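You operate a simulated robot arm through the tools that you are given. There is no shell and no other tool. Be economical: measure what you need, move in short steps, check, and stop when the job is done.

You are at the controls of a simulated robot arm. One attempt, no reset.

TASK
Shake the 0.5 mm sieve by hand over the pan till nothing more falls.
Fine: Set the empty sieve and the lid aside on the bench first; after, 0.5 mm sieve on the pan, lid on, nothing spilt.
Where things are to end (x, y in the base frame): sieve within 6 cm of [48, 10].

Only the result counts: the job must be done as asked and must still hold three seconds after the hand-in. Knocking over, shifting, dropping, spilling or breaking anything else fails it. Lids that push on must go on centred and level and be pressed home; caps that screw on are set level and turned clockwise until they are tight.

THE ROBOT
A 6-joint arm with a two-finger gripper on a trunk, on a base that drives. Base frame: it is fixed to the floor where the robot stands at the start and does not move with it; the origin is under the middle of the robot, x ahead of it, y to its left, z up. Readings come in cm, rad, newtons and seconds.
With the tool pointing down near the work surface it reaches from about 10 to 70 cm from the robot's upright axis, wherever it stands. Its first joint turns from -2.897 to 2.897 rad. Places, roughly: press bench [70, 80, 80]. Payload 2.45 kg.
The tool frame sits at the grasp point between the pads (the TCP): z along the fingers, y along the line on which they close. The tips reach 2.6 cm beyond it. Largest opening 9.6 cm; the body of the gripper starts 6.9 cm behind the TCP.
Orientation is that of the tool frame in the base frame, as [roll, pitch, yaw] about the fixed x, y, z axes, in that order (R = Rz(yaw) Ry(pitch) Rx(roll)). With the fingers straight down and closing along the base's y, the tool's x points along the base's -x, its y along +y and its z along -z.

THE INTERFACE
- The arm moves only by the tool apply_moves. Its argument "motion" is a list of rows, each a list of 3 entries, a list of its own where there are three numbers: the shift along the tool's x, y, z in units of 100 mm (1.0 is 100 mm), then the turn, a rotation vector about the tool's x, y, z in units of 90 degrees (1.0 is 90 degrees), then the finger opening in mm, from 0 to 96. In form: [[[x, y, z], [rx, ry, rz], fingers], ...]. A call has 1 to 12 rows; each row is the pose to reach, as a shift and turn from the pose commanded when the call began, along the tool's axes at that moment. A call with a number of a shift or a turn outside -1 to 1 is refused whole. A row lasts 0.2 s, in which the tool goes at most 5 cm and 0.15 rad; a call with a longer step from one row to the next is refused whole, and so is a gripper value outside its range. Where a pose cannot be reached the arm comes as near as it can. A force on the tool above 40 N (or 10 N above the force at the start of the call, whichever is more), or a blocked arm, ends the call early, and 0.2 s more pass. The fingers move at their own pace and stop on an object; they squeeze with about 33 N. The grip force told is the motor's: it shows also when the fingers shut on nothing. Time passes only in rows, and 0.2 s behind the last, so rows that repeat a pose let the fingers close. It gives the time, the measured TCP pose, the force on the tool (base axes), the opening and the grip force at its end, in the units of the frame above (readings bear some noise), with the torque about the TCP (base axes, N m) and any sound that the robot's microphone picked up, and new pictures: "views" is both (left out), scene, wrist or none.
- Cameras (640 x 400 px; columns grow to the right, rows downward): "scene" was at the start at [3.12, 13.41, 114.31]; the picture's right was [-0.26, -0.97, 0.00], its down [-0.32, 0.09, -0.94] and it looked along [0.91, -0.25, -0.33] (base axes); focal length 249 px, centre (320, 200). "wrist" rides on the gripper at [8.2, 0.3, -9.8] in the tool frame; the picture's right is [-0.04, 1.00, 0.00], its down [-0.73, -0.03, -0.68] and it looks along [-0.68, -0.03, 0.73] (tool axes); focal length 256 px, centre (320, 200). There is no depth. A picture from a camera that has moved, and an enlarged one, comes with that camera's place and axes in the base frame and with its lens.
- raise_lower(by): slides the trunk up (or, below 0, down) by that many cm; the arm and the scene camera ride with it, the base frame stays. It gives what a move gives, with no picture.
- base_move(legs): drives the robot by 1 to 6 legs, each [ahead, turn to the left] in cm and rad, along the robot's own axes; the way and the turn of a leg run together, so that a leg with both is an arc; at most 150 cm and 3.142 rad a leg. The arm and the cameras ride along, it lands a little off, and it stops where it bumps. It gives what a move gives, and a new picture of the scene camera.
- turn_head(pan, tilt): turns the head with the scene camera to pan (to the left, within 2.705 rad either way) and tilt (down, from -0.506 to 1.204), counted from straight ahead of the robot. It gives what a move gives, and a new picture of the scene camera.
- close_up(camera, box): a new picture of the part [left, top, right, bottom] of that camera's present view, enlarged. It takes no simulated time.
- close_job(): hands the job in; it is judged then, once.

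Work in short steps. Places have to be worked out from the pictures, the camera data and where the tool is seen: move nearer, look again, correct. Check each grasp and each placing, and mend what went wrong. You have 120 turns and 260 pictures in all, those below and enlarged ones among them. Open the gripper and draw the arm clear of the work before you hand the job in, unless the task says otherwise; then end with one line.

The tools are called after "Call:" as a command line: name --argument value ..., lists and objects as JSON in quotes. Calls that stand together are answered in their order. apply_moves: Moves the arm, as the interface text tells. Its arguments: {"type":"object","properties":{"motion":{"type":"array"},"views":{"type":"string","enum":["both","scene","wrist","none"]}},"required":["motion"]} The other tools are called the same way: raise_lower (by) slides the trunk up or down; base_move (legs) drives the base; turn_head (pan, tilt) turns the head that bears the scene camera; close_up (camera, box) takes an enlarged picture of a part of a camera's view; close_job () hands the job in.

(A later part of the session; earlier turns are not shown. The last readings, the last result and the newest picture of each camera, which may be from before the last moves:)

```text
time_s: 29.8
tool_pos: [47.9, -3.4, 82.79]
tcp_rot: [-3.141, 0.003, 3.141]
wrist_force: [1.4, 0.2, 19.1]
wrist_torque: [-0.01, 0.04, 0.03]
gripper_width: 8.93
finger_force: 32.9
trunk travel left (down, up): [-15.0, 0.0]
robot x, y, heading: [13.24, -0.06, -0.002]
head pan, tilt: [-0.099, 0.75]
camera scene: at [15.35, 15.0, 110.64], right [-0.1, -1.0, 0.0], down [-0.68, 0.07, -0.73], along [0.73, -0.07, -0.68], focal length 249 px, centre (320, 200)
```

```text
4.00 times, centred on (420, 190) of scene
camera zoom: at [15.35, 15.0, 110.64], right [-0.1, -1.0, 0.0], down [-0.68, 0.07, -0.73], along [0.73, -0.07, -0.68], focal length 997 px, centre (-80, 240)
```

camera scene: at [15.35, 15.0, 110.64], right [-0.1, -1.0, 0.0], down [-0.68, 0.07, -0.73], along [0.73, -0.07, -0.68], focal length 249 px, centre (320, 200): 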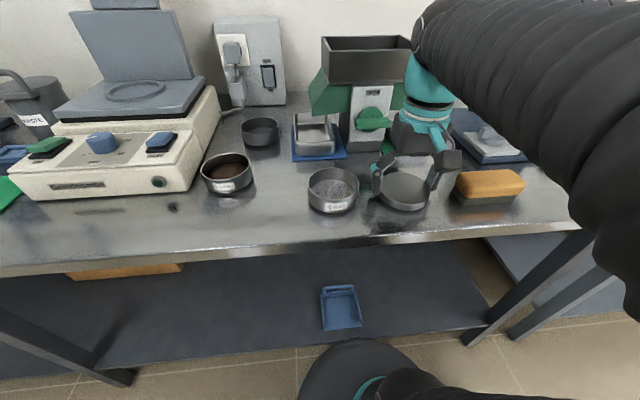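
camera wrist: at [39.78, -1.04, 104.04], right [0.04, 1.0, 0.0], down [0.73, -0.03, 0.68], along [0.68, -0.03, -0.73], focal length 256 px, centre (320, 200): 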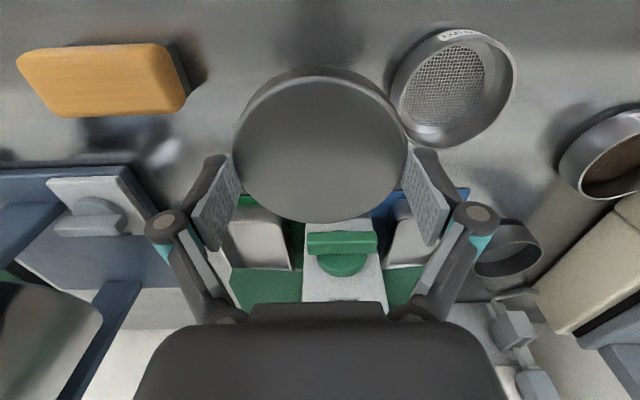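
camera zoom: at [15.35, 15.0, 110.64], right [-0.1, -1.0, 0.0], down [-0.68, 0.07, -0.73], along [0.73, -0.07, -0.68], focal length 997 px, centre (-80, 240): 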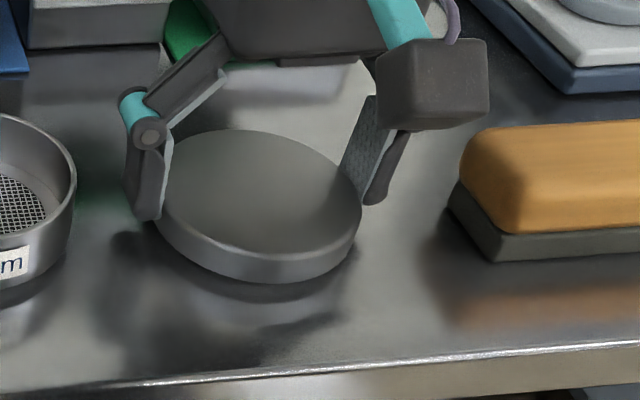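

Lid is down on the bench. I release and rise.

Call:
apply_moves --motion '[[[0, 0, -0.01], [0, 0, 0], 93], [[0, 0, -0.01], [0, 0, 0], 96], [[0, 0, -0.01], [0, 0, 0], 96], [[0, 0, -0.2], [0, 0, 0], 96], [[0, 0, -0.5], [0, 0, 0], 96], [[0, 0, -0.9], [0, 0, 0], 96], [[0, 0, -1.0], [0, 0, 0], 96]]' --views "wrist"

Call:
close_up --camera "scene" --box '[180, 100, 300, 210]'

```text
time_s: 31.4
tool_pos: [47.98, -3.43, 92.62]
tcp_rot: [-3.141, 0.001, 3.14]
wrist_force: [0.9, 0.1, 0.3]
wrist_torque: [-0.02, 0.0, 0.02]
gripper_width: 9.6
finger_force: 0.0
trunk travel left (down, up): [-15.0, 0.0]
robot x, y, heading: [13.16, 0.31, 0.004]
head pan, tilt: [-0.099, 0.75]
camera wrist: at [39.91, -2.96, 102.54], right [0.04, 1.0, 0.0], down [0.73, -0.03, 0.68], along [0.68, -0.03, -0.73], focal length 256 px, centre (320, 200)
```

wrist: 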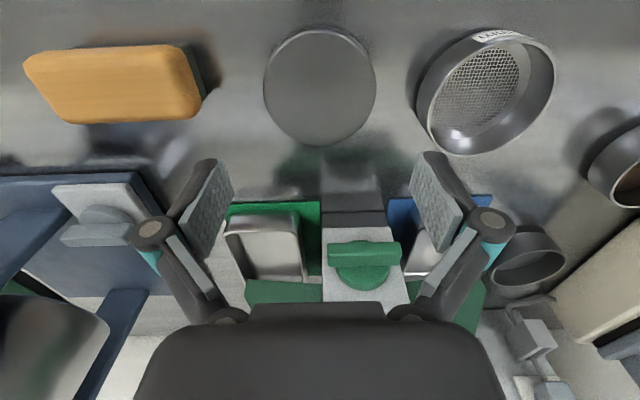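

```text
3.64 times, centred on (240, 155) of scene
camera zoom: at [15.39, 15.0, 110.62], right [-0.1, -1.0, 0.0], down [-0.68, 0.07, -0.73], along [0.73, -0.07, -0.68], focal length 906 px, centre (611, 364)
```

zoom: 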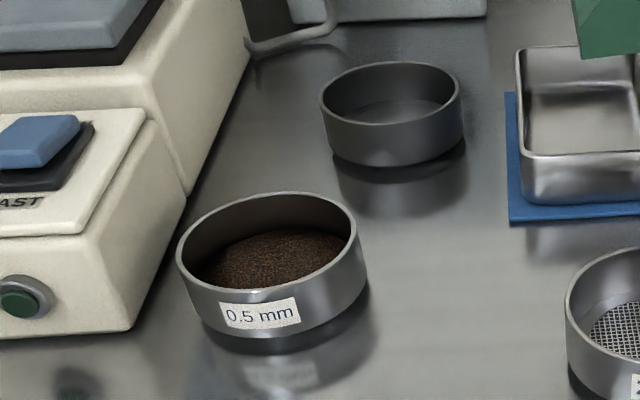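

Lid sits flat at (48, -3.4). Now back over to the 0.5 mm sieve at (55.8, 28.7).

Call:
apply_moves --motion '[[[-0.1, 0.35, 0], [0, 0, 0], 96], [[-0.2, 0.7, 0], [0, 0, 0], 96], [[-0.25, 1.0, 0], [0, 0, 0], 96]]' --views "none"

Call:
apply_moves --motion '[[[-0.1, 0.35, 0], [0, 0, 0], 96], [[-0.2, 0.7, 0], [0, 0, 0], 96], [[-0.25, 1.0, 0], [0, 0, 0], 96]]' --views "none"

Call:
apply_moves --motion '[[[-0.1, 0.35, 0], [0, 0, 0], 96], [[-0.2, 0.7, 0], [0, 0, 0], 96], [[-0.28, 1.0, 0.1], [0, 0, 0], 96], [[-0.28, 1.0, 0.3], [0, 0, 0], 96], [[-0.28, 1.0, 0.3], [0, 0, 0], 96]]' --views "wrist"

```text
time_s: 32.2
tool_pos: [50.54, 6.63, 92.68]
tcp_rot: [3.141, 0.0, 3.141]
wrist_force: [0.1, -0.1, 0.2]
wrist_torque: [0.04, 0.0, -0.02]
gripper_width: 9.62
finger_force: 0.1
trunk travel left (down, up): [-15.0, 0.0]
robot x, y, heading: [12.66, -0.42, 0.004]
head pan, tilt: [-0.099, 0.75]
```

```text
time_s: 33.0
tool_pos: [53.04, 16.61, 92.65]
tcp_rot: [3.141, 0.0, 3.141]
wrist_force: [-0.1, -0.7, 0.1]
wrist_torque: [0.02, 0.01, -0.02]
gripper_width: 9.61
finger_force: 0.0
trunk travel left (down, up): [-15.0, 0.0]
robot x, y, heading: [12.52, 0.32, -0.001]
head pan, tilt: [-0.099, 0.75]
```

```text
time_s: 34.2
tool_pos: [55.78, 26.81, 89.6]
tcp_rot: [3.14, -0.001, -3.14]
wrist_force: [0.0, 0.5, 0.7]
wrist_torque: [0.03, 0.0, -0.01]
gripper_width: 9.58
finger_force: 0.0
trunk travel left (down, up): [-15.0, 0.0]
robot x, y, heading: [13.28, 0.33, 0.002]
head pan, tilt: [-0.099, 0.75]
camera wrist: at [47.67, 27.16, 99.47], right [0.04, 1.0, 0.0], down [0.73, -0.03, 0.68], along [0.68, -0.03, -0.73], focal length 256 px, centre (320, 200)
```

wrist: 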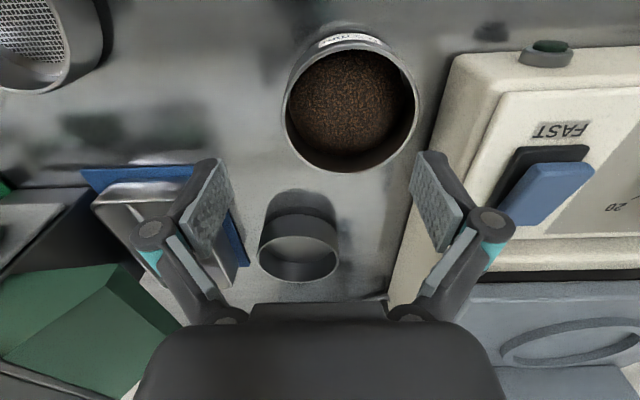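

Sieve centre at about (55.8, 28.8). I shift over it and look once more before lowering.

Call:
apply_moves --motion '[[[0, 0.1, 0], [0, 0, 0], 96], [[0, 0.2, 0.05], [0, 0, 0], 96], [[0, 0.2, 0.2], [0, 0, 0], 96], [[0, 0.2, 0.2], [0, 0, 0], 96]]' --views "none"

Call:
close_up --camera "wrist" --box '[200, 50, 440, 240]'

```text
time_s: 35.2
tool_pos: [55.79, 28.69, 87.59]
tcp_rot: [-3.141, 0.001, 3.141]
wrist_force: [-0.1, -0.3, -0.3]
wrist_torque: [-0.02, 0.02, 0.02]
gripper_width: 9.59
finger_force: 0.1
trunk travel left (down, up): [-15.0, 0.0]
robot x, y, heading: [12.83, 0.14, -0.001]
head pan, tilt: [-0.099, 0.75]
```

```text
2.11 times, centred on (320, 145) of wrist
camera zoom: at [47.63, 29.09, 97.51], right [0.04, 1.0, 0.0], down [0.73, -0.03, 0.68], along [0.68, -0.03, -0.73], focal length 539 px, centre (320, 316)
```

zoom: 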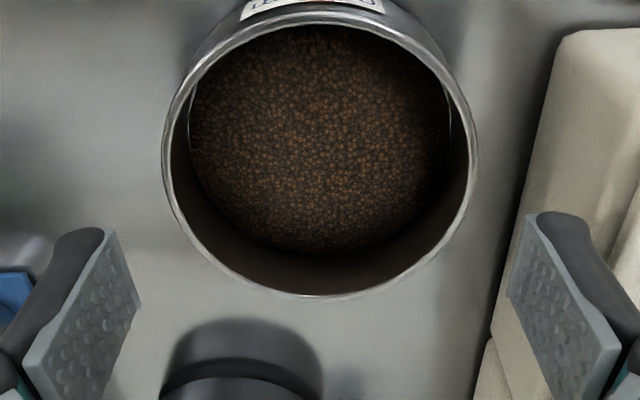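

Well aligned. I lower to TCP z ≈ 83.5 (tips ~0.9 cm above the bench) and close gently.

Call:
apply_moves --motion '[[[0, 0, 0.12], [0, 0, 0], 96], [[0, 0, 0.24], [0, 0, 0], 96], [[0, 0, 0.34], [0, 0, 0], 96], [[0, 0, 0.41], [0, 0, 0], 96], [[0, 0, 0.41], [0, 0, 0], 96]]' --views "wrist"

Call:
apply_moves --motion '[[[0, 0, 0], [0, 0, 0], 94], [[0, 0, 0], [0, 0, 0], 92], [[0, 0, 0], [0, 0, 0], 90], [[0, 0, 0], [0, 0, 0], 86], [[0, 0, 0], [0, 0, 0], 80], [[0, 0, 0], [0, 0, 0], 80]]' --views "both"

```text
time_s: 36.4
tool_pos: [55.73, 28.56, 83.54]
tcp_rot: [3.142, -0.001, 3.139]
wrist_force: [0.4, 0.7, 0.1]
wrist_torque: [-0.02, 0.0, 0.03]
gripper_width: 9.58
finger_force: 0.1
trunk travel left (down, up): [-15.0, 0.0]
robot x, y, heading: [13.2, -0.17, 0.0]
head pan, tilt: [-0.099, 0.75]
camera wrist: at [47.62, 29.06, 93.41], right [0.04, 1.0, 0.0], down [0.73, -0.03, 0.68], along [0.68, -0.03, -0.73], focal length 256 px, centre (320, 200)
```

wrist: 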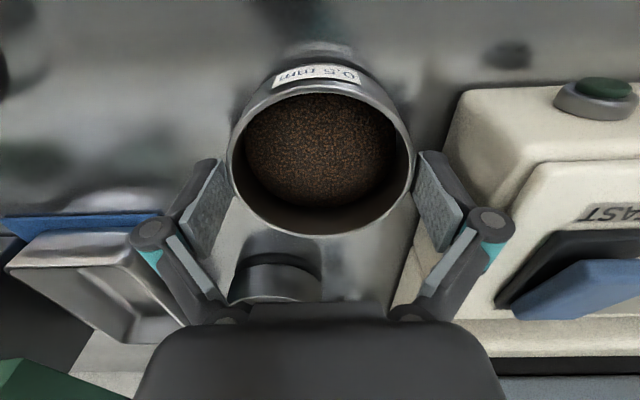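

```text
time_s: 37.8
tool_pos: [55.84, 28.67, 83.5]
tcp_rot: [3.141, 0.001, -3.14]
wrist_force: [1.4, 1.9, 5.5]
wrist_torque: [-0.05, 0.01, 0.0]
gripper_width: 9.31
finger_force: 32.7
trunk travel left (down, up): [-15.0, 0.0]
robot x, y, heading: [12.78, -0.06, -0.0]
head pan, tilt: [-0.099, 0.75]
camera scene: at [15.38, 15.01, 110.63], right [-0.1, -1.0, 0.0], down [-0.68, 0.07, -0.73], along [0.73, -0.07, -0.68], focal length 249 px, centre (320, 200)
camera wrist: at [47.61, 29.06, 93.45], right [0.04, 1.0, 0.0], down [0.73, -0.03, 0.68], along [0.68, -0.03, -0.73], focal length 256 px, centre (320, 200)
```

scene: 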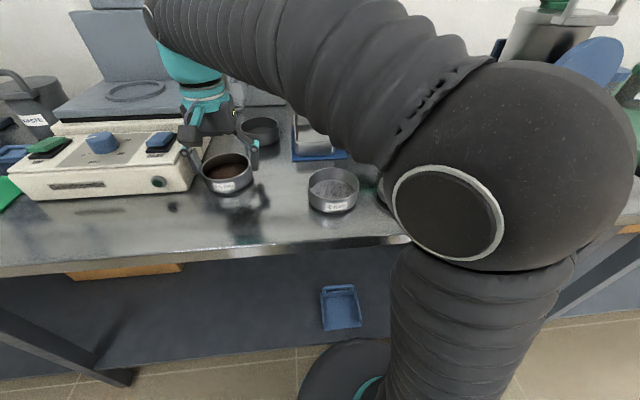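
wrist: 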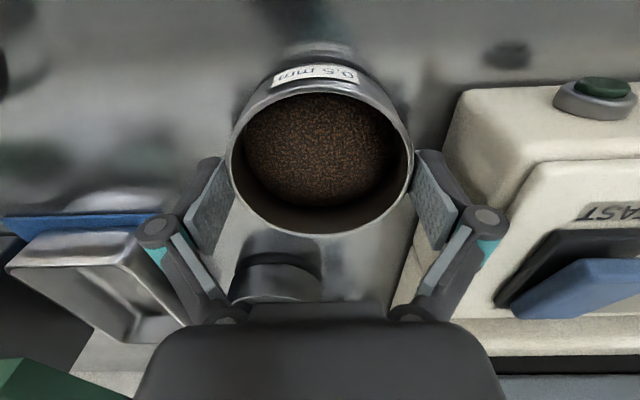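

Gripped (9.31 cm). Comparing with the earlier picture, the sieve sits ~0.4 cm nearer the robot in the grip than the 2 mm one did, so I'll compensate. I lift slowly and smoothly.

Call:
apply_moves --motion '[[[0, 0, -0.02], [0, 0, 0], 80], [[0, 0, -0.05], [0, 0, 0], 80], [[0, 0, -0.1], [0, 0, 0], 80], [[0, 0, -0.16], [0, 0, 0], 80], [[0, 0, -0.23], [0, 0, 0], 80], [[0, 0, -0.3], [0, 0, 0], 80], [[0, 0, -0.37], [0, 0, 0], 80], [[0, 0, -0.42], [0, 0, 0], 80], [[0, 0, -0.46], [0, 0, 0], 80], [[0, 0, -0.48], [0, 0, 0], 80]]' --views "wrist"

Call:
close_up --camera "scene" --box '[180, 100, 300, 220]'

```text
time_s: 40.0
tool_pos: [55.76, 28.75, 88.4]
tcp_rot: [-3.141, 0.0, 3.141]
wrist_force: [0.7, -0.2, -1.3]
wrist_torque: [0.03, 0.02, -0.03]
gripper_width: 9.33
finger_force: 33.3
trunk travel left (down, up): [-15.0, 0.0]
robot x, y, heading: [12.99, 0.05, -0.001]
head pan, tilt: [-0.099, 0.75]
camera wrist: at [47.68, 29.06, 98.24], right [0.04, 1.0, 0.0], down [0.73, -0.03, 0.68], along [0.68, -0.03, -0.73], focal length 256 px, centre (320, 200)
```

wrist: 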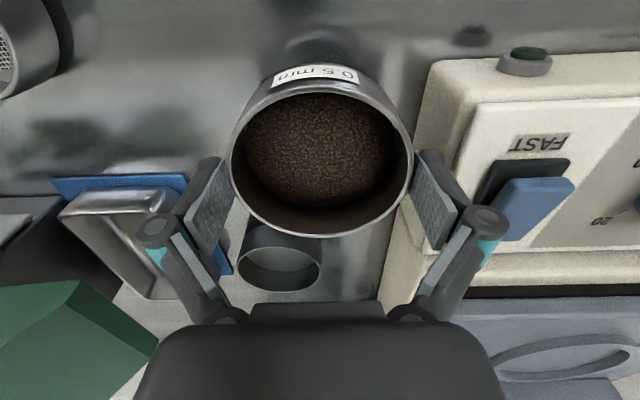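

```text
3.33 times, centred on (240, 160) of scene
camera zoom: at [15.39, 15.02, 110.62], right [-0.1, -1.0, 0.0], down [-0.68, 0.07, -0.73], along [0.73, -0.07, -0.68], focal length 831 px, centre (587, 333)
```

zoom: 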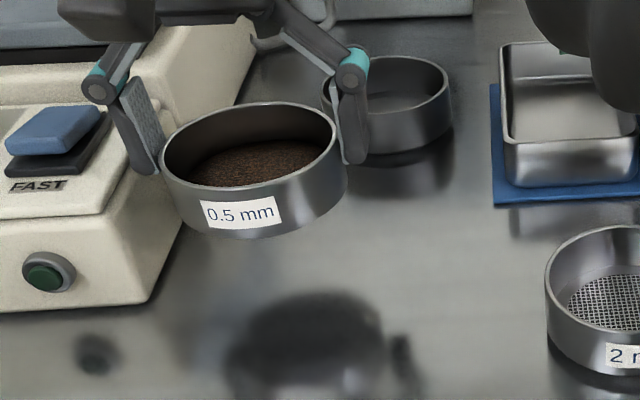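

Bench underneath is clean. I carry the sieve smoothly toward the pan.

Call:
apply_moves --motion '[[[-0.03, -0.01, 0], [0, 0, 0], 80], [[-0.09, -0.03, 0], [0, 0, 0], 80], [[-0.17, -0.05, 0], [0, 0, 0], 80], [[-0.26, -0.08, 0], [0, 0, 0], 80], [[-0.35, -0.11, 0], [0, 0, 0], 80], [[-0.44, -0.14, 0], [0, 0, 0], 80], [[-0.53, -0.17, 0], [0, 0, 0], 80], [[-0.62, -0.2, 0], [0, 0, 0], 80], [[-0.71, -0.23, 0], [0, 0, 0], 80], [[-0.78, -0.25, 0], [0, 0, 0], 80], [[-0.82, -0.26, 0], [0, 0, 0], 80], [[-0.84, -0.26, 0], [0, 0, 0], 80]]' --views "none"

Call:
apply_moves --motion '[[[-0.03, -0.01, 0], [0, 0, 0], 80], [[-0.08, -0.03, 0], [0, 0, 0], 80], [[-0.15, -0.05, 0], [0, 0, 0], 80], [[-0.23, -0.07, 0], [0, 0, 0], 80], [[-0.31, -0.1, 0], [0, 0, 0], 80], [[-0.39, -0.12, 0], [0, 0, 0], 80], [[-0.47, -0.15, 0], [0, 0, 0], 80], [[-0.55, -0.17, 0], [0, 0, 0], 80], [[-0.63, -0.2, 0], [0, 0, 0], 80], [[-0.7, -0.22, 0], [0, 0, 0], 80], [[-0.73, -0.23, 0], [0, 0, 0], 80], [[-0.75, -0.23, 0], [0, 0, 0], 80]]' --views "both"

Call:
close_up --camera "scene" --box '[200, 70, 320, 190]'

```text
time_s: 42.6
tool_pos: [64.22, 26.06, 88.37]
tcp_rot: [3.14, 0.0, 3.141]
wrist_force: [-0.3, 0.6, -0.7]
wrist_torque: [0.03, -0.03, -0.04]
gripper_width: 9.33
finger_force: 33.1
trunk travel left (down, up): [-15.0, 0.0]
robot x, y, heading: [13.35, 0.03, -0.002]
head pan, tilt: [-0.099, 0.75]
```

```text
time_s: 45.2
tool_pos: [71.81, 23.81, 88.34]
tcp_rot: [-3.14, 0.0, -3.14]
wrist_force: [-0.2, -0.5, -2.1]
wrist_torque: [0.02, -0.02, -0.01]
gripper_width: 9.32
finger_force: 32.8
trunk travel left (down, up): [-15.0, 0.0]
robot x, y, heading: [13.22, -0.16, 0.005]
head pan, tilt: [-0.099, 0.75]
camera scene: at [15.4, 15.02, 110.62], right [-0.1, -1.0, 0.0], down [-0.68, 0.07, -0.73], along [0.73, -0.07, -0.68], focal length 249 px, centre (320, 200)
camera wrist: at [63.58, 24.15, 98.19], right [0.04, 1.0, 0.0], down [0.73, -0.03, 0.68], along [0.68, -0.03, -0.73], focal length 256 px, centre (320, 200)
```

scene: 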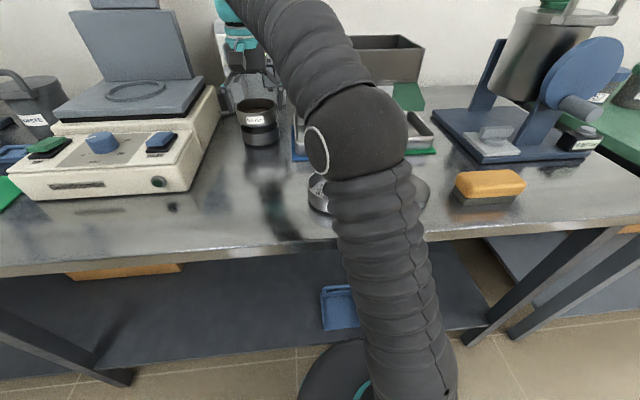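
wrist: 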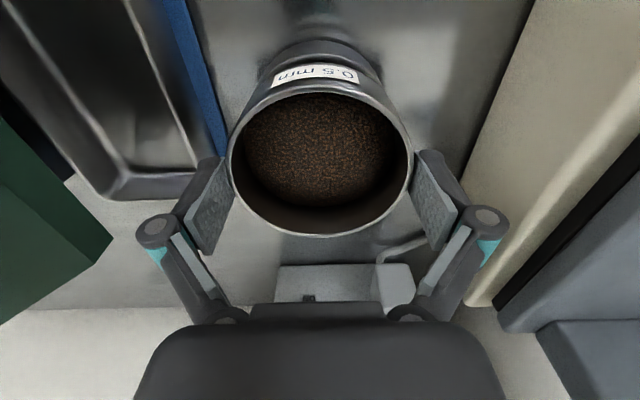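

```text
3.33 times, centred on (260, 130) of scene
camera zoom: at [15.4, 15.02, 110.62], right [-0.1, -1.0, 0.0], down [-0.68, 0.07, -0.73], along [0.73, -0.07, -0.68], focal length 831 px, centre (520, 433)
```

zoom: 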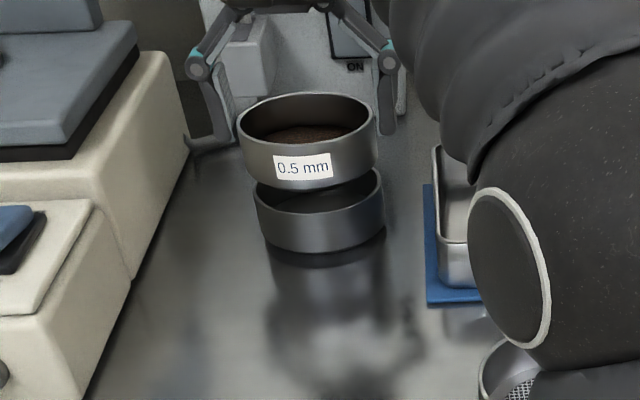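

Sieve is above the pan with good alignment (within ~2 mm). I lower it to a small gap over the rim and check from both cameras.

Call:
apply_moves --motion '[[[0, 0, 0.02], [0, 0, 0], 80], [[0, 0, 0.05], [0, 0, 0], 80], [[0, 0, 0.08], [0, 0, 0], 80], [[0, 0, 0.1], [0, 0, 0], 80], [[0, 0, 0.11], [0, 0, 0], 80]]' --views "none"

Call:
close_up --camera "scene" --box '[220, 80, 300, 160]'

Call:
close_up --camera "wrist" --box '[200, 20, 440, 250]'

```text
time_s: 46.4
tool_pos: [71.72, 23.81, 87.21]
tcp_rot: [-3.14, 0.0, -3.141]
wrist_force: [-0.2, 0.0, -0.9]
wrist_torque: [-0.01, -0.03, 0.0]
gripper_width: 9.31
finger_force: 32.8
trunk travel left (down, up): [-15.0, 0.0]
robot x, y, heading: [13.13, 0.18, -0.002]
head pan, tilt: [-0.099, 0.75]
```

```text
5.00 times, centred on (260, 120) of scene
camera zoom: at [15.4, 15.02, 110.62], right [-0.1, -1.0, 0.0], down [-0.68, 0.07, -0.73], along [0.73, -0.07, -0.68], focal length 1246 px, centre (620, 600)
```

zoom: 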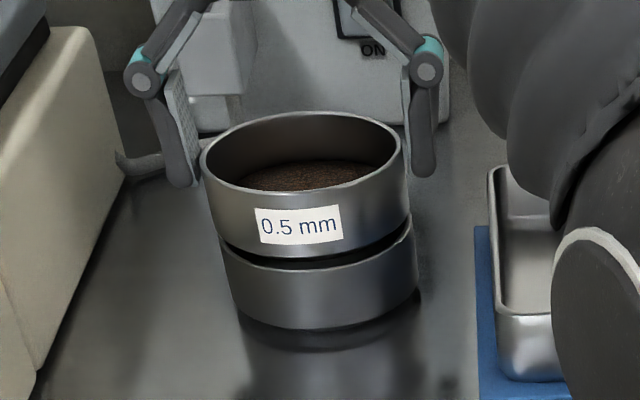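

```text
1.74 times, centred on (320, 135) of wrist
camera zoom: at [63.56, 24.17, 97.09], right [0.04, 1.0, 0.0], down [0.73, -0.03, 0.68], along [0.68, -0.03, -0.73], focal length 445 px, centre (320, 313)
```

zoom: 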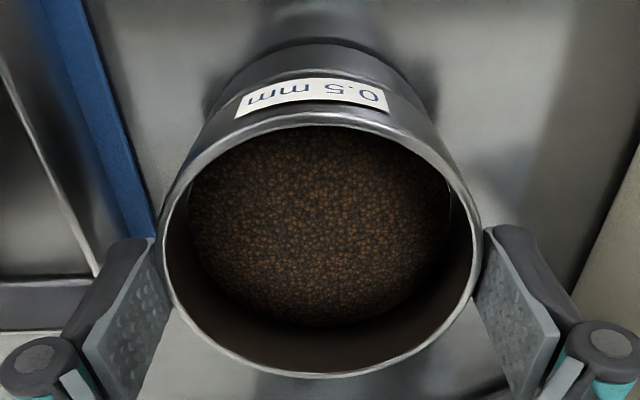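

Gap of about 4 mm, well centred. I start shaking with ±4 mm side-to-side strokes and small yaw twists.

Call:
apply_moves --motion '[[[0.04, 0, 0], [0, 0, 0], 80], [[-0.04, 0, 0], [0, 0, 0], 80], [[0.04, 0, 0], [0, 0, 0], 80], [[-0.04, 0, 0], [0, 0, 0], 80], [[0.04, 0, 0], [0, 0, 0], 80], [[-0.04, 0, 0], [0, 0, 0], 80], [[0, 0.04, 0], [0, 0, 0], 80], [[0, -0.04, 0], [0, 0, 0], 80], [[0, 0.04, 0], [0, 0, 0], 80], [[0, -0.04, 0], [0, 0, 0], 80], [[0, 0.04, 0], [0, 0, 0], 80], [[0, 0, 0], [0, 0, 0], 80]]' --views "none"

Call:
close_up --camera "wrist" --box '[200, 20, 440, 250]'

Call:
close_up --camera "scene" --box '[220, 80, 300, 160]'

```text
time_s: 49.0
tool_pos: [71.84, 23.68, 87.26]
tcp_rot: [3.141, 0.0, 3.142]
wrist_force: [0.8, -0.3, -0.7]
wrist_torque: [0.04, 0.01, 0.01]
gripper_width: 9.31
finger_force: 32.5
trunk travel left (down, up): [-15.0, 0.0]
robot x, y, heading: [13.47, 0.2, -0.003]
head pan, tilt: [-0.099, 0.75]
```

```text
1.74 times, centred on (320, 135) of wrist
camera zoom: at [63.58, 24.13, 97.1], right [0.04, 1.0, 0.0], down [0.73, -0.03, 0.68], along [0.68, -0.03, -0.73], focal length 445 px, centre (320, 313)
```

zoom: 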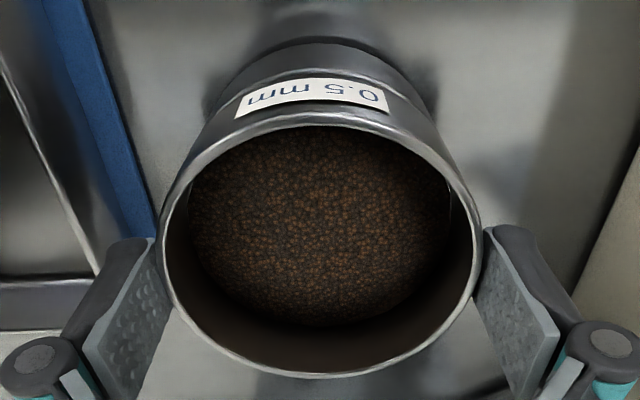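

```text
5.00 times, centred on (260, 120) of scene
camera zoom: at [15.4, 15.02, 110.62], right [-0.1, -1.0, 0.0], down [-0.68, 0.07, -0.73], along [0.73, -0.07, -0.68], focal length 1246 px, centre (620, 600)
```

zoom: 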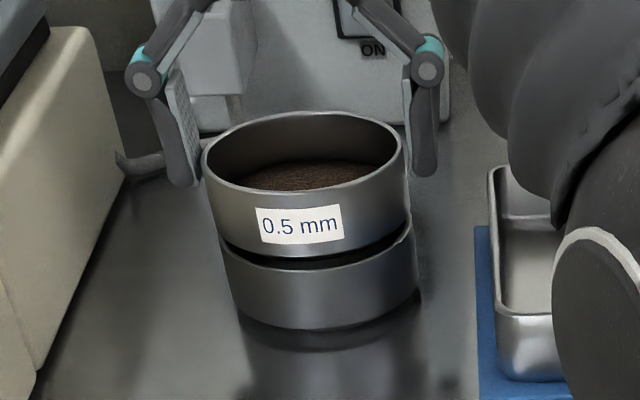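

Little visible change yet. I try more vigorous strokes (±6 mm, some vertical) while staying over the pan.

Call:
apply_moves --motion '[[[0.06, 0, 0.01], [0, 0, 0], 80], [[-0.06, 0, 0.01], [0, 0, 0], 80], [[0.06, 0, 0.01], [0, 0, 0], 80], [[-0.06, 0, 0.01], [0, 0, 0], 80], [[0.06, 0, 0.01], [0, 0, 0], 80], [[-0.06, 0, 0.01], [0, 0, 0], 80], [[0.06, 0, 0.01], [0, 0, 0], 80], [[-0.06, 0, 0.01], [0, 0, 0], 80], [[0.06, 0, 0.01], [0, 0, 0], 80], [[-0.06, 0, 0.01], [0, 0, 0], 80], [[0.06, 0, 0.01], [0, 0, 0], 80], [[0, 0, 0.0], [0, 0, 0], 80]]' --views "none"

Call:
apply_moves --motion '[[[0, 0.06, 0.01], [0, 0, 0], 80], [[0, -0.06, 0.01], [0, 0, 0], 80], [[0, 0.06, 0.01], [0, 0, 0], 80], [[0, -0.06, 0.01], [0, 0, 0], 80], [[0, 0.06, 0.01], [0, 0, 0], 80], [[0, -0.06, 0.01], [0, 0, 0], 80], [[0, 0.06, 0.01], [0, 0, 0], 80], [[0, -0.06, 0.01], [0, 0, 0], 80], [[0, 0.06, 0.01], [0, 0, 0], 80], [[0, -0.06, 0.01], [0, 0, 0], 80], [[0, 0.06, 0.01], [0, 0, 0], 80], [[0, 0, 0.0], [0, 0, 0], 80]]' --views "none"

Call:
close_up --camera "wrist" --box '[200, 20, 440, 250]'

Call:
close_up --camera "scene" --box '[220, 80, 300, 160]'

```text
time_s: 51.6
tool_pos: [71.71, 23.77, 87.25]
tcp_rot: [3.141, 0.0, -3.141]
wrist_force: [0.1, -0.5, -0.4]
wrist_torque: [-0.04, 0.01, 0.04]
gripper_width: 9.34
finger_force: 33.1
trunk travel left (down, up): [-15.0, 0.0]
robot x, y, heading: [12.9, -0.12, -0.0]
head pan, tilt: [-0.099, 0.75]
```

```text
time_s: 54.2
tool_pos: [71.64, 23.92, 87.16]
tcp_rot: [-3.139, -0.001, 3.141]
wrist_force: [0.9, -0.4, -1.2]
wrist_torque: [0.01, 0.01, 0.01]
gripper_width: 9.35
finger_force: 33.0
trunk travel left (down, up): [-15.0, 0.0]
robot x, y, heading: [13.16, -0.04, -0.001]
head pan, tilt: [-0.099, 0.75]
```

```text
1.74 times, centred on (320, 135) of wrist
camera zoom: at [63.57, 24.2, 97.08], right [0.04, 1.0, 0.0], down [0.73, -0.03, 0.68], along [0.68, -0.03, -0.73], focal length 445 px, centre (320, 313)
```

zoom: 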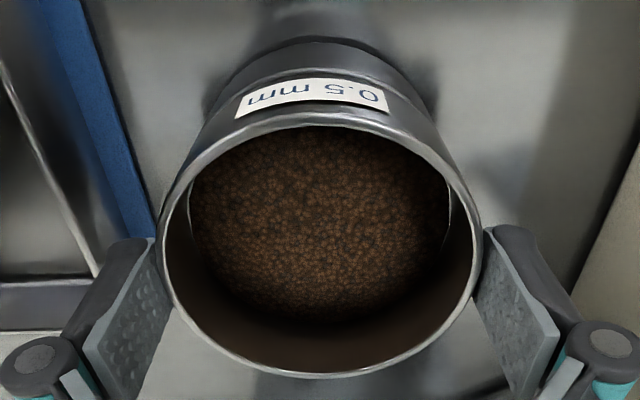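

```text
5.00 times, centred on (260, 120) of scene
camera zoom: at [15.4, 15.02, 110.62], right [-0.1, -1.0, 0.0], down [-0.68, 0.07, -0.73], along [0.73, -0.07, -0.68], focal length 1246 px, centre (620, 600)
```

zoom: 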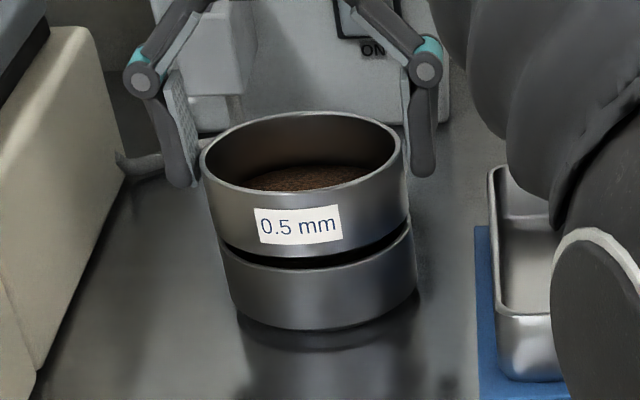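

The powder level has dropped, and the bench stays clean. I continue with the same strokes for several rounds.

Call:
apply_moves --motion '[[[0.06, 0, 0.01], [0, 0, 0], 80], [[-0.06, 0, 0.01], [0, 0, 0], 80], [[0.06, 0, 0.01], [0, 0, 0], 80], [[-0.06, 0, 0.01], [0, 0, 0], 80], [[0.06, 0, 0.01], [0, 0, 0], 80], [[-0.06, 0, 0.01], [0, 0, 0], 80], [[0.06, 0, 0.01], [0, 0, 0], 80], [[-0.06, 0, 0.01], [0, 0, 0], 80], [[0.06, 0, 0.01], [0, 0, 0], 80], [[-0.06, 0, 0.01], [0, 0, 0], 80], [[0.06, 0, 0.01], [0, 0, 0], 80], [[0, 0, 0.0], [0, 0, 0], 80]]' --views "none"

Call:
apply_moves --motion '[[[0, 0.06, 0.01], [0, 0, 0], 80], [[0, -0.06, 0.01], [0, 0, 0], 80], [[0, 0.06, 0.01], [0, 0, 0], 80], [[0, -0.06, 0.01], [0, 0, 0], 80], [[0, 0.06, 0.01], [0, 0, 0], 80], [[0, -0.06, 0.01], [0, 0, 0], 80], [[0, 0.06, 0.01], [0, 0, 0], 80], [[0, -0.06, 0.01], [0, 0, 0], 80], [[0, 0.06, 0.01], [0, 0, 0], 80], [[0, -0.06, 0.01], [0, 0, 0], 80], [[0, 0.06, 0.01], [0, 0, 0], 80], [[0, 0, 0.0], [0, 0, 0], 80]]' --views "none"

Call:
apply_moves --motion '[[[0.06, 0, 0.01], [0, 0, 0], 80], [[-0.06, 0, 0.01], [0, 0, 0], 80], [[0.06, 0, 0.01], [0, 0, 0], 80], [[-0.06, 0, 0.01], [0, 0, 0], 80], [[0.06, 0, 0.01], [0, 0, 0], 80], [[-0.06, 0, 0.01], [0, 0, 0], 80], [[0.06, 0, 0.01], [0, 0, 0], 80], [[-0.06, 0, 0.01], [0, 0, 0], 80], [[0.06, 0, 0.01], [0, 0, 0], 80], [[-0.06, 0, 0.01], [0, 0, 0], 80], [[0.06, 0, 0.01], [0, 0, 0], 80], [[0, 0, 0.0], [0, 0, 0], 80]]' --views "none"

Call:
apply_moves --motion '[[[0, 0.06, 0.01], [0, 0, 0], 80], [[0, -0.06, 0.01], [0, 0, 0], 80], [[0, 0.06, 0.01], [0, 0, 0], 80], [[0, -0.06, 0.01], [0, 0, 0], 80], [[0, 0.06, 0.01], [0, 0, 0], 80], [[0, -0.06, 0.01], [0, 0, 0], 80], [[0, 0.06, 0.01], [0, 0, 0], 80], [[0, -0.06, 0.01], [0, 0, 0], 80], [[0, 0.06, 0.01], [0, 0, 0], 80], [[0, -0.06, 0.01], [0, 0, 0], 80], [[0, 0.06, 0.01], [0, 0, 0], 80], [[0, 0, 0.0], [0, 0, 0], 80]]' --views "none"

Call:
close_up --camera "wrist" --box '[200, 20, 440, 250]'

Call:
close_up --camera "scene" --box '[220, 80, 300, 160]'

```text
time_s: 56.8
tool_pos: [71.61, 23.81, 87.2]
tcp_rot: [3.14, -0.001, 3.141]
wrist_force: [0.0, 0.0, 0.1]
wrist_torque: [-0.03, 0.01, -0.03]
gripper_width: 9.32
finger_force: 32.7
trunk travel left (down, up): [-15.0, 0.0]
robot x, y, heading: [12.77, -0.16, 0.003]
head pan, tilt: [-0.099, 0.75]
```

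```text
time_s: 59.4
tool_pos: [71.67, 23.78, 87.24]
tcp_rot: [-3.141, 0.0, 3.141]
wrist_force: [0.2, 0.2, -2.5]
wrist_torque: [0.0, -0.02, 0.0]
gripper_width: 9.32
finger_force: 33.0
trunk travel left (down, up): [-15.0, 0.0]
robot x, y, heading: [12.89, 0.11, 0.003]
head pan, tilt: [-0.099, 0.75]
```

```text
time_s: 62.0
tool_pos: [71.76, 23.7, 87.15]
tcp_rot: [3.14, 0.0, 3.141]
wrist_force: [-0.1, -0.8, -0.2]
wrist_torque: [0.03, 0.0, -0.01]
gripper_width: 9.34
finger_force: 33.0
trunk travel left (down, up): [-15.0, 0.0]
robot x, y, heading: [12.89, 0.19, 0.0]
head pan, tilt: [-0.099, 0.75]
```

```text
time_s: 64.6
tool_pos: [71.56, 23.81, 87.26]
tcp_rot: [-3.141, 0.0, 3.141]
wrist_force: [-0.2, -0.2, -1.0]
wrist_torque: [0.02, 0.0, -0.04]
gripper_width: 9.34
finger_force: 33.1
trunk travel left (down, up): [-15.0, 0.0]
robot x, y, heading: [12.87, -0.14, -0.002]
head pan, tilt: [-0.099, 0.75]
```

```text
1.74 times, centred on (320, 135) of wrist
camera zoom: at [63.52, 24.14, 97.13], right [0.04, 1.0, 0.0], down [0.73, -0.03, 0.68], along [0.68, -0.03, -0.73], focal length 445 px, centre (320, 313)
```

zoom: 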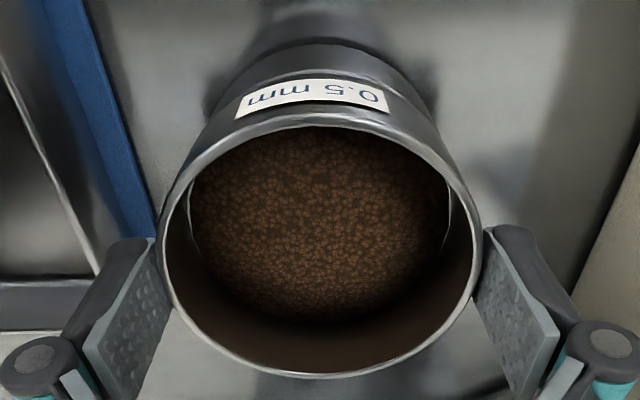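

```text
5.00 times, centred on (260, 120) of scene
camera zoom: at [15.4, 15.02, 110.62], right [-0.1, -1.0, 0.0], down [-0.68, 0.07, -0.73], along [0.73, -0.07, -0.68], focal length 1246 px, centre (620, 600)
```

zoom: 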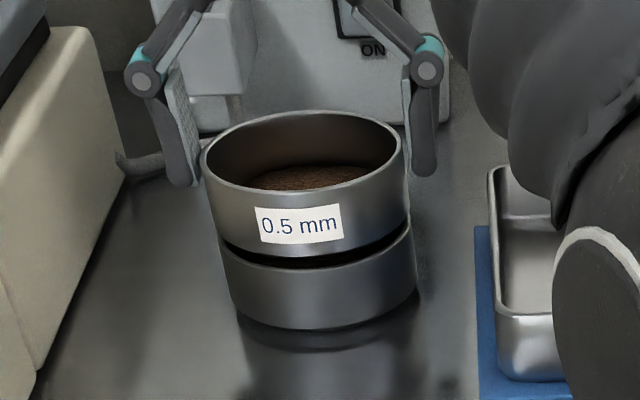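

Colour is changing and the level creeping down. I continue with slightly stronger combined strokes.

Call:
apply_moves --motion '[[[0.08, 0, 0.01], [0, 0, 0], 80], [[-0.08, 0, 0.01], [0, 0, 0], 80], [[0.08, 0, 0.01], [0, 0, 0], 80], [[-0.08, 0, 0.01], [0, 0, 0], 80], [[0.08, 0, 0.01], [0, 0, 0], 80], [[-0.08, 0, 0.01], [0, 0, 0], 80], [[0.08, 0, 0.01], [0, 0, 0], 80], [[-0.08, 0, 0.01], [0, 0, 0], 80], [[0.08, 0, 0.01], [0, 0, 0], 80], [[-0.08, 0, 0.01], [0, 0, 0], 80], [[0.08, 0, 0.01], [0, 0, 0], 80], [[0, 0, 0.0], [0, 0, 0], 80]]' --views "none"

Call:
apply_moves --motion '[[[0, 0.08, 0.01], [0, 0, 0], 80], [[0, -0.08, 0.01], [0, 0, 0], 80], [[0, 0.08, 0.01], [0, 0, 0], 80], [[0, -0.08, 0.01], [0, 0, 0], 80], [[0, 0.08, 0.01], [0, 0, 0], 80], [[0, -0.08, 0.01], [0, 0, 0], 80], [[0, 0.08, 0.01], [0, 0, 0], 80], [[0, -0.08, 0.01], [0, 0, 0], 80], [[0, 0.08, 0.01], [0, 0, 0], 80], [[0, -0.08, 0.01], [0, 0, 0], 80], [[0, 0.08, 0.01], [0, 0, 0], 80], [[0, 0, 0.0], [0, 0, 0], 80]]' --views "none"

Call:
close_up --camera "wrist" --box '[200, 20, 440, 250]'

Call:
close_up --camera "scene" --box '[220, 80, 300, 160]'

```text
time_s: 67.2
tool_pos: [71.63, 23.79, 87.28]
tcp_rot: [3.139, 0.0, 3.141]
wrist_force: [-0.3, -0.3, -2.0]
wrist_torque: [0.01, -0.02, 0.0]
gripper_width: 9.33
finger_force: 33.1
trunk travel left (down, up): [-15.0, 0.0]
robot x, y, heading: [13.12, 0.12, 0.001]
head pan, tilt: [-0.099, 0.75]
```

```text
time_s: 69.8
tool_pos: [71.75, 23.81, 87.28]
tcp_rot: [-3.141, 0.001, 3.14]
wrist_force: [-0.1, 0.3, -1.0]
wrist_torque: [-0.02, -0.03, -0.01]
gripper_width: 9.31
finger_force: 32.9
trunk travel left (down, up): [-15.0, 0.0]
robot x, y, heading: [12.52, 0.21, -0.0]
head pan, tilt: [-0.099, 0.75]
```

```text
1.74 times, centred on (320, 135) of wrist
camera zoom: at [63.54, 24.15, 97.12], right [0.04, 1.0, 0.0], down [0.73, -0.03, 0.68], along [0.68, -0.03, -0.73], focal length 445 px, centre (320, 313)
```

zoom: 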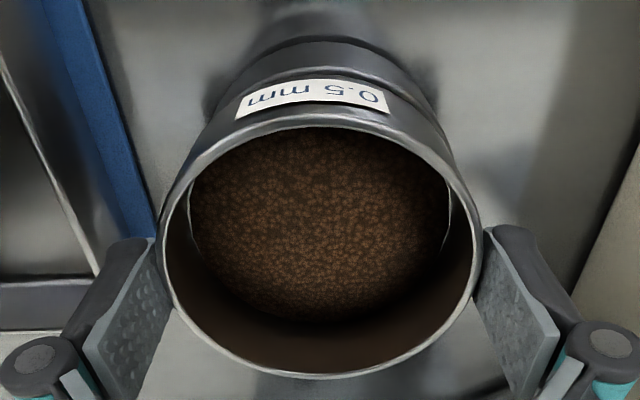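

```text
5.00 times, centred on (260, 120) of scene
camera zoom: at [15.4, 15.02, 110.62], right [-0.1, -1.0, 0.0], down [-0.68, 0.07, -0.73], along [0.73, -0.07, -0.68], focal length 1246 px, centre (620, 600)
```

zoom: 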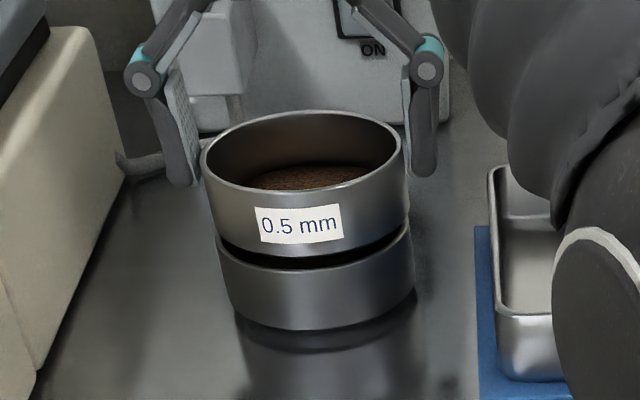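

The pan may have been nudged about 1 mm, so I raise by 1 mm and go back to gentler ±5 mm strokes to see whether anything more falls.

Call:
apply_moves --motion '[[[0.05, 0, -0.01], [0, 0, 0], 80], [[-0.05, 0, -0.01], [0, 0, 0], 80], [[0.05, 0, -0.01], [0, 0, 0], 80], [[-0.05, 0, -0.01], [0, 0, 0], 80], [[0.05, 0, -0.01], [0, 0, 0], 80], [[-0.05, 0, -0.01], [0, 0, 0], 80], [[0.05, 0, -0.01], [0, 0, 0], 80], [[-0.05, 0, -0.01], [0, 0, 0], 80], [[0.05, 0, -0.01], [0, 0, 0], 80], [[-0.05, 0, -0.01], [0, 0, 0], 80], [[0.05, 0, -0.01], [0, 0, 0], 80], [[0, 0, -0.01], [0, 0, 0], 80]]' --views "none"

Call:
apply_moves --motion '[[[0, 0.05, 0], [0, 0, 0], 80], [[0, -0.05, 0], [0, 0, 0], 80], [[0, 0.05, 0], [0, 0, 0], 80], [[0, -0.05, 0], [0, 0, 0], 80], [[0, 0.05, 0], [0, 0, 0], 80], [[0, -0.05, 0], [0, 0, 0], 80], [[0, 0.05, 0], [0, 0, 0], 80], [[0, -0.05, 0], [0, 0, 0], 80], [[0, 0.05, 0], [0, 0, 0], 80], [[0, -0.05, 0], [0, 0, 0], 80], [[0, 0.05, 0], [0, 0, 0], 80], [[0, 0, 0], [0, 0, 0], 80]]' --views "none"

Call:
apply_moves --motion '[[[0.05, 0, 0], [0, 0, 0], 80], [[-0.05, 0, 0], [0, 0, 0], 80], [[0.05, 0, 0], [0, 0, 0], 80], [[-0.05, 0, 0], [0, 0, 0], 80], [[0.05, 0, 0], [0, 0, 0], 80], [[-0.05, 0, 0], [0, 0, 0], 80], [[0.05, 0, 0], [0, 0, 0], 80], [[-0.05, 0, 0], [0, 0, 0], 80], [[0.05, 0, 0], [0, 0, 0], 80], [[-0.05, 0, 0], [0, 0, 0], 80], [[0.05, 0, 0], [0, 0, 0], 80], [[0, 0, 0], [0, 0, 0], 80]]' --views "none"

Call:
close_up --camera "wrist" --box '[200, 20, 440, 250]'

Call:
close_up --camera "scene" --box '[220, 80, 300, 160]'

```text
time_s: 72.4
tool_pos: [71.65, 23.78, 87.43]
tcp_rot: [3.141, 0.0, -3.141]
wrist_force: [0.4, 0.4, -0.4]
wrist_torque: [0.05, -0.02, 0.02]
gripper_width: 9.31
finger_force: 33.1
trunk travel left (down, up): [-15.0, 0.0]
robot x, y, heading: [13.22, -0.39, 0.001]
head pan, tilt: [-0.099, 0.75]
```

```text
time_s: 75.0
tool_pos: [71.66, 23.83, 87.3]
tcp_rot: [-3.141, -0.001, 3.141]
wrist_force: [1.2, 0.2, -0.9]
wrist_torque: [-0.02, 0.02, 0.03]
gripper_width: 9.32
finger_force: 33.0
trunk travel left (down, up): [-15.0, 0.0]
robot x, y, heading: [13.23, 0.15, 0.003]
head pan, tilt: [-0.099, 0.75]
```

```text
time_s: 77.6
tool_pos: [71.73, 23.85, 87.37]
tcp_rot: [-3.14, 0.0, 3.142]
wrist_force: [-1.1, -0.2, -0.9]
wrist_torque: [0.02, 0.0, 0.01]
gripper_width: 9.32
finger_force: 32.4
trunk travel left (down, up): [-15.0, 0.0]
robot x, y, heading: [12.86, -0.13, -0.002]
head pan, tilt: [-0.099, 0.75]
```

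```text
1.74 times, centred on (320, 135) of wrist
camera zoom: at [63.56, 24.16, 97.16], right [0.04, 1.0, 0.0], down [0.73, -0.03, 0.68], along [0.68, -0.03, -0.73], focal length 445 px, centre (320, 313)
```

zoom: 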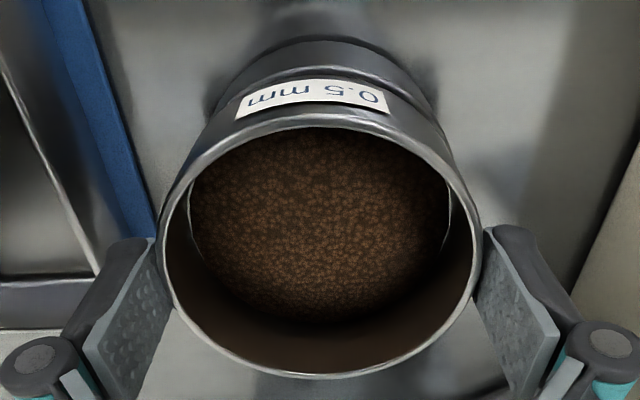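

```text
5.00 times, centred on (260, 120) of scene
camera zoom: at [15.4, 15.01, 110.62], right [-0.1, -1.0, 0.0], down [-0.68, 0.07, -0.73], along [0.73, -0.07, -0.68], focal length 1246 px, centre (620, 600)
```

zoom: 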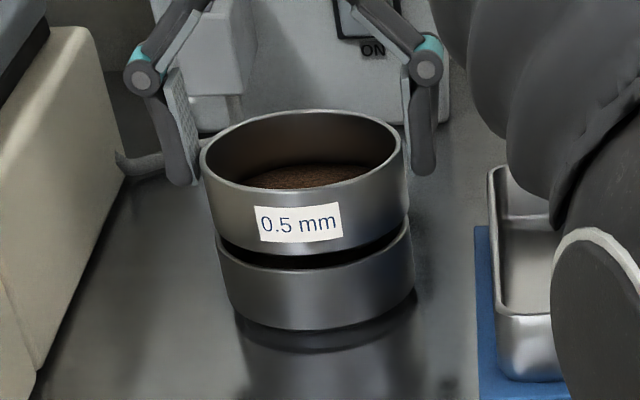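

Nearly unchanged. To be sure, I run three more rounds with ±7 mm strokes at a slightly higher gap, including vertical motion.

Call:
apply_moves --motion '[[[0.065, 0, -0.01], [0, 0, 0], 80], [[-0.065, 0, -0.01], [0, 0, 0], 80], [[0.065, 0, -0.01], [0, 0, 0], 80], [[-0.065, 0, -0.01], [0, 0, 0], 80], [[0.065, 0, -0.01], [0, 0, 0], 80], [[-0.065, 0, -0.01], [0, 0, 0], 80], [[0.065, 0, -0.01], [0, 0, 0], 80], [[-0.065, 0, -0.01], [0, 0, 0], 80], [[0.065, 0, -0.01], [0, 0, 0], 80], [[-0.065, 0, -0.01], [0, 0, 0], 80], [[0.065, 0, -0.01], [0, 0, 0], 80], [[0, 0, 0], [0, 0, 0], 80]]' --views "none"

Call:
apply_moves --motion '[[[0, 0.065, -0.01], [0, 0, 0], 80], [[0, -0.065, -0.01], [0, 0, 0], 80], [[0, 0.065, -0.01], [0, 0, 0], 80], [[0, -0.065, -0.01], [0, 0, 0], 80], [[0, 0.065, -0.01], [0, 0, 0], 80], [[0, -0.065, -0.01], [0, 0, 0], 80], [[0, 0.065, -0.01], [0, 0, 0], 80], [[0, -0.065, -0.01], [0, 0, 0], 80], [[0, 0.065, -0.01], [0, 0, 0], 80], [[0, -0.065, -0.01], [0, 0, 0], 80], [[0, 0.065, -0.01], [0, 0, 0], 80], [[0, 0, 0], [0, 0, 0], 80]]' --views "none"

Call:
apply_moves --motion '[[[0.065, 0, -0.01], [0, 0, 0], 80], [[-0.065, 0, -0.01], [0, 0, 0], 80], [[0.065, 0, -0.01], [0, 0, 0], 80], [[-0.065, 0, -0.01], [0, 0, 0], 80], [[0.065, 0, -0.01], [0, 0, 0], 80], [[-0.065, 0, -0.01], [0, 0, 0], 80], [[0.065, 0, -0.01], [0, 0, 0], 80], [[-0.065, 0, -0.01], [0, 0, 0], 80], [[0.065, 0, -0.01], [0, 0, 0], 80], [[-0.065, 0, -0.01], [0, 0, 0], 80], [[0.065, 0, -0.01], [0, 0, 0], 80], [[0, 0, 0], [0, 0, 0], 80]]' --views "none"

Call:
close_up --camera "wrist" --box '[200, 20, 440, 250]'

Call:
close_up --camera "scene" --box '[220, 80, 300, 160]'

```text
time_s: 80.2
tool_pos: [71.72, 24.0, 87.31]
tcp_rot: [-3.141, -0.002, -3.141]
wrist_force: [0.7, 1.1, -1.5]
wrist_torque: [-0.01, -0.04, -0.01]
gripper_width: 9.33
finger_force: 32.6
trunk travel left (down, up): [-15.0, 0.0]
robot x, y, heading: [13.17, 0.19, -0.006]
head pan, tilt: [-0.099, 0.75]
```

```text
time_s: 82.8
tool_pos: [71.65, 23.77, 87.29]
tcp_rot: [3.141, 0.001, -3.141]
wrist_force: [0.0, -0.5, -1.0]
wrist_torque: [-0.04, 0.0, 0.04]
gripper_width: 9.36
finger_force: 33.0
trunk travel left (down, up): [-15.0, 0.0]
robot x, y, heading: [12.95, 0.27, 0.004]
head pan, tilt: [-0.099, 0.75]
```

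```text
time_s: 85.4
tool_pos: [71.58, 23.8, 87.36]
tcp_rot: [3.141, 0.0, -3.141]
wrist_force: [0.7, 0.3, -1.0]
wrist_torque: [0.02, 0.0, 0.0]
gripper_width: 9.34
finger_force: 32.7
trunk travel left (down, up): [-15.0, 0.0]
robot x, y, heading: [12.92, -0.04, 0.0]
head pan, tilt: [-0.099, 0.75]
```

```text
1.74 times, centred on (320, 135) of wrist
camera zoom: at [63.53, 24.17, 97.2], right [0.04, 1.0, 0.0], down [0.73, -0.03, 0.68], along [0.68, -0.03, -0.73], focal length 445 px, centre (320, 313)
```

zoom: 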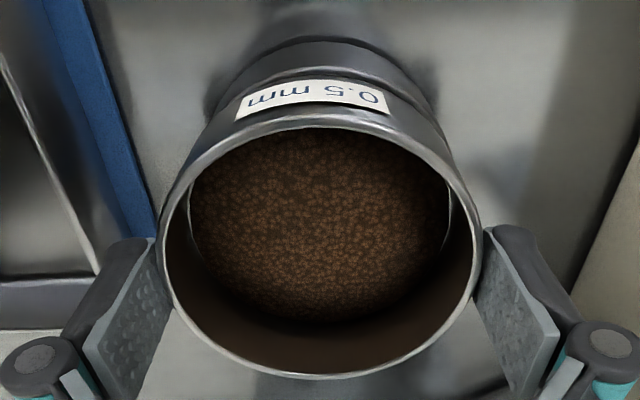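

```text
5.00 times, centred on (260, 120) of scene
camera zoom: at [15.4, 15.01, 110.62], right [-0.1, -1.0, 0.0], down [-0.68, 0.07, -0.73], along [0.73, -0.07, -0.68], focal length 1246 px, centre (620, 600)
```

zoom: 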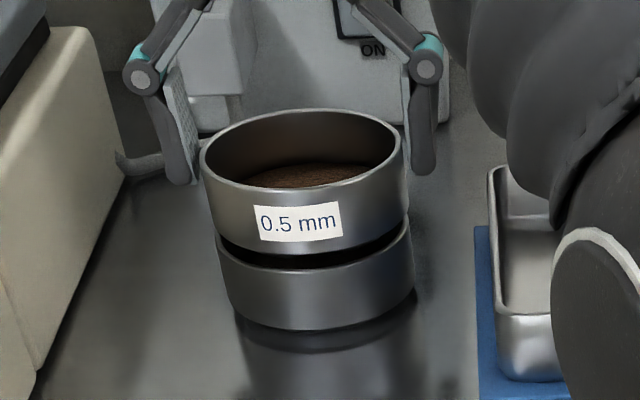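

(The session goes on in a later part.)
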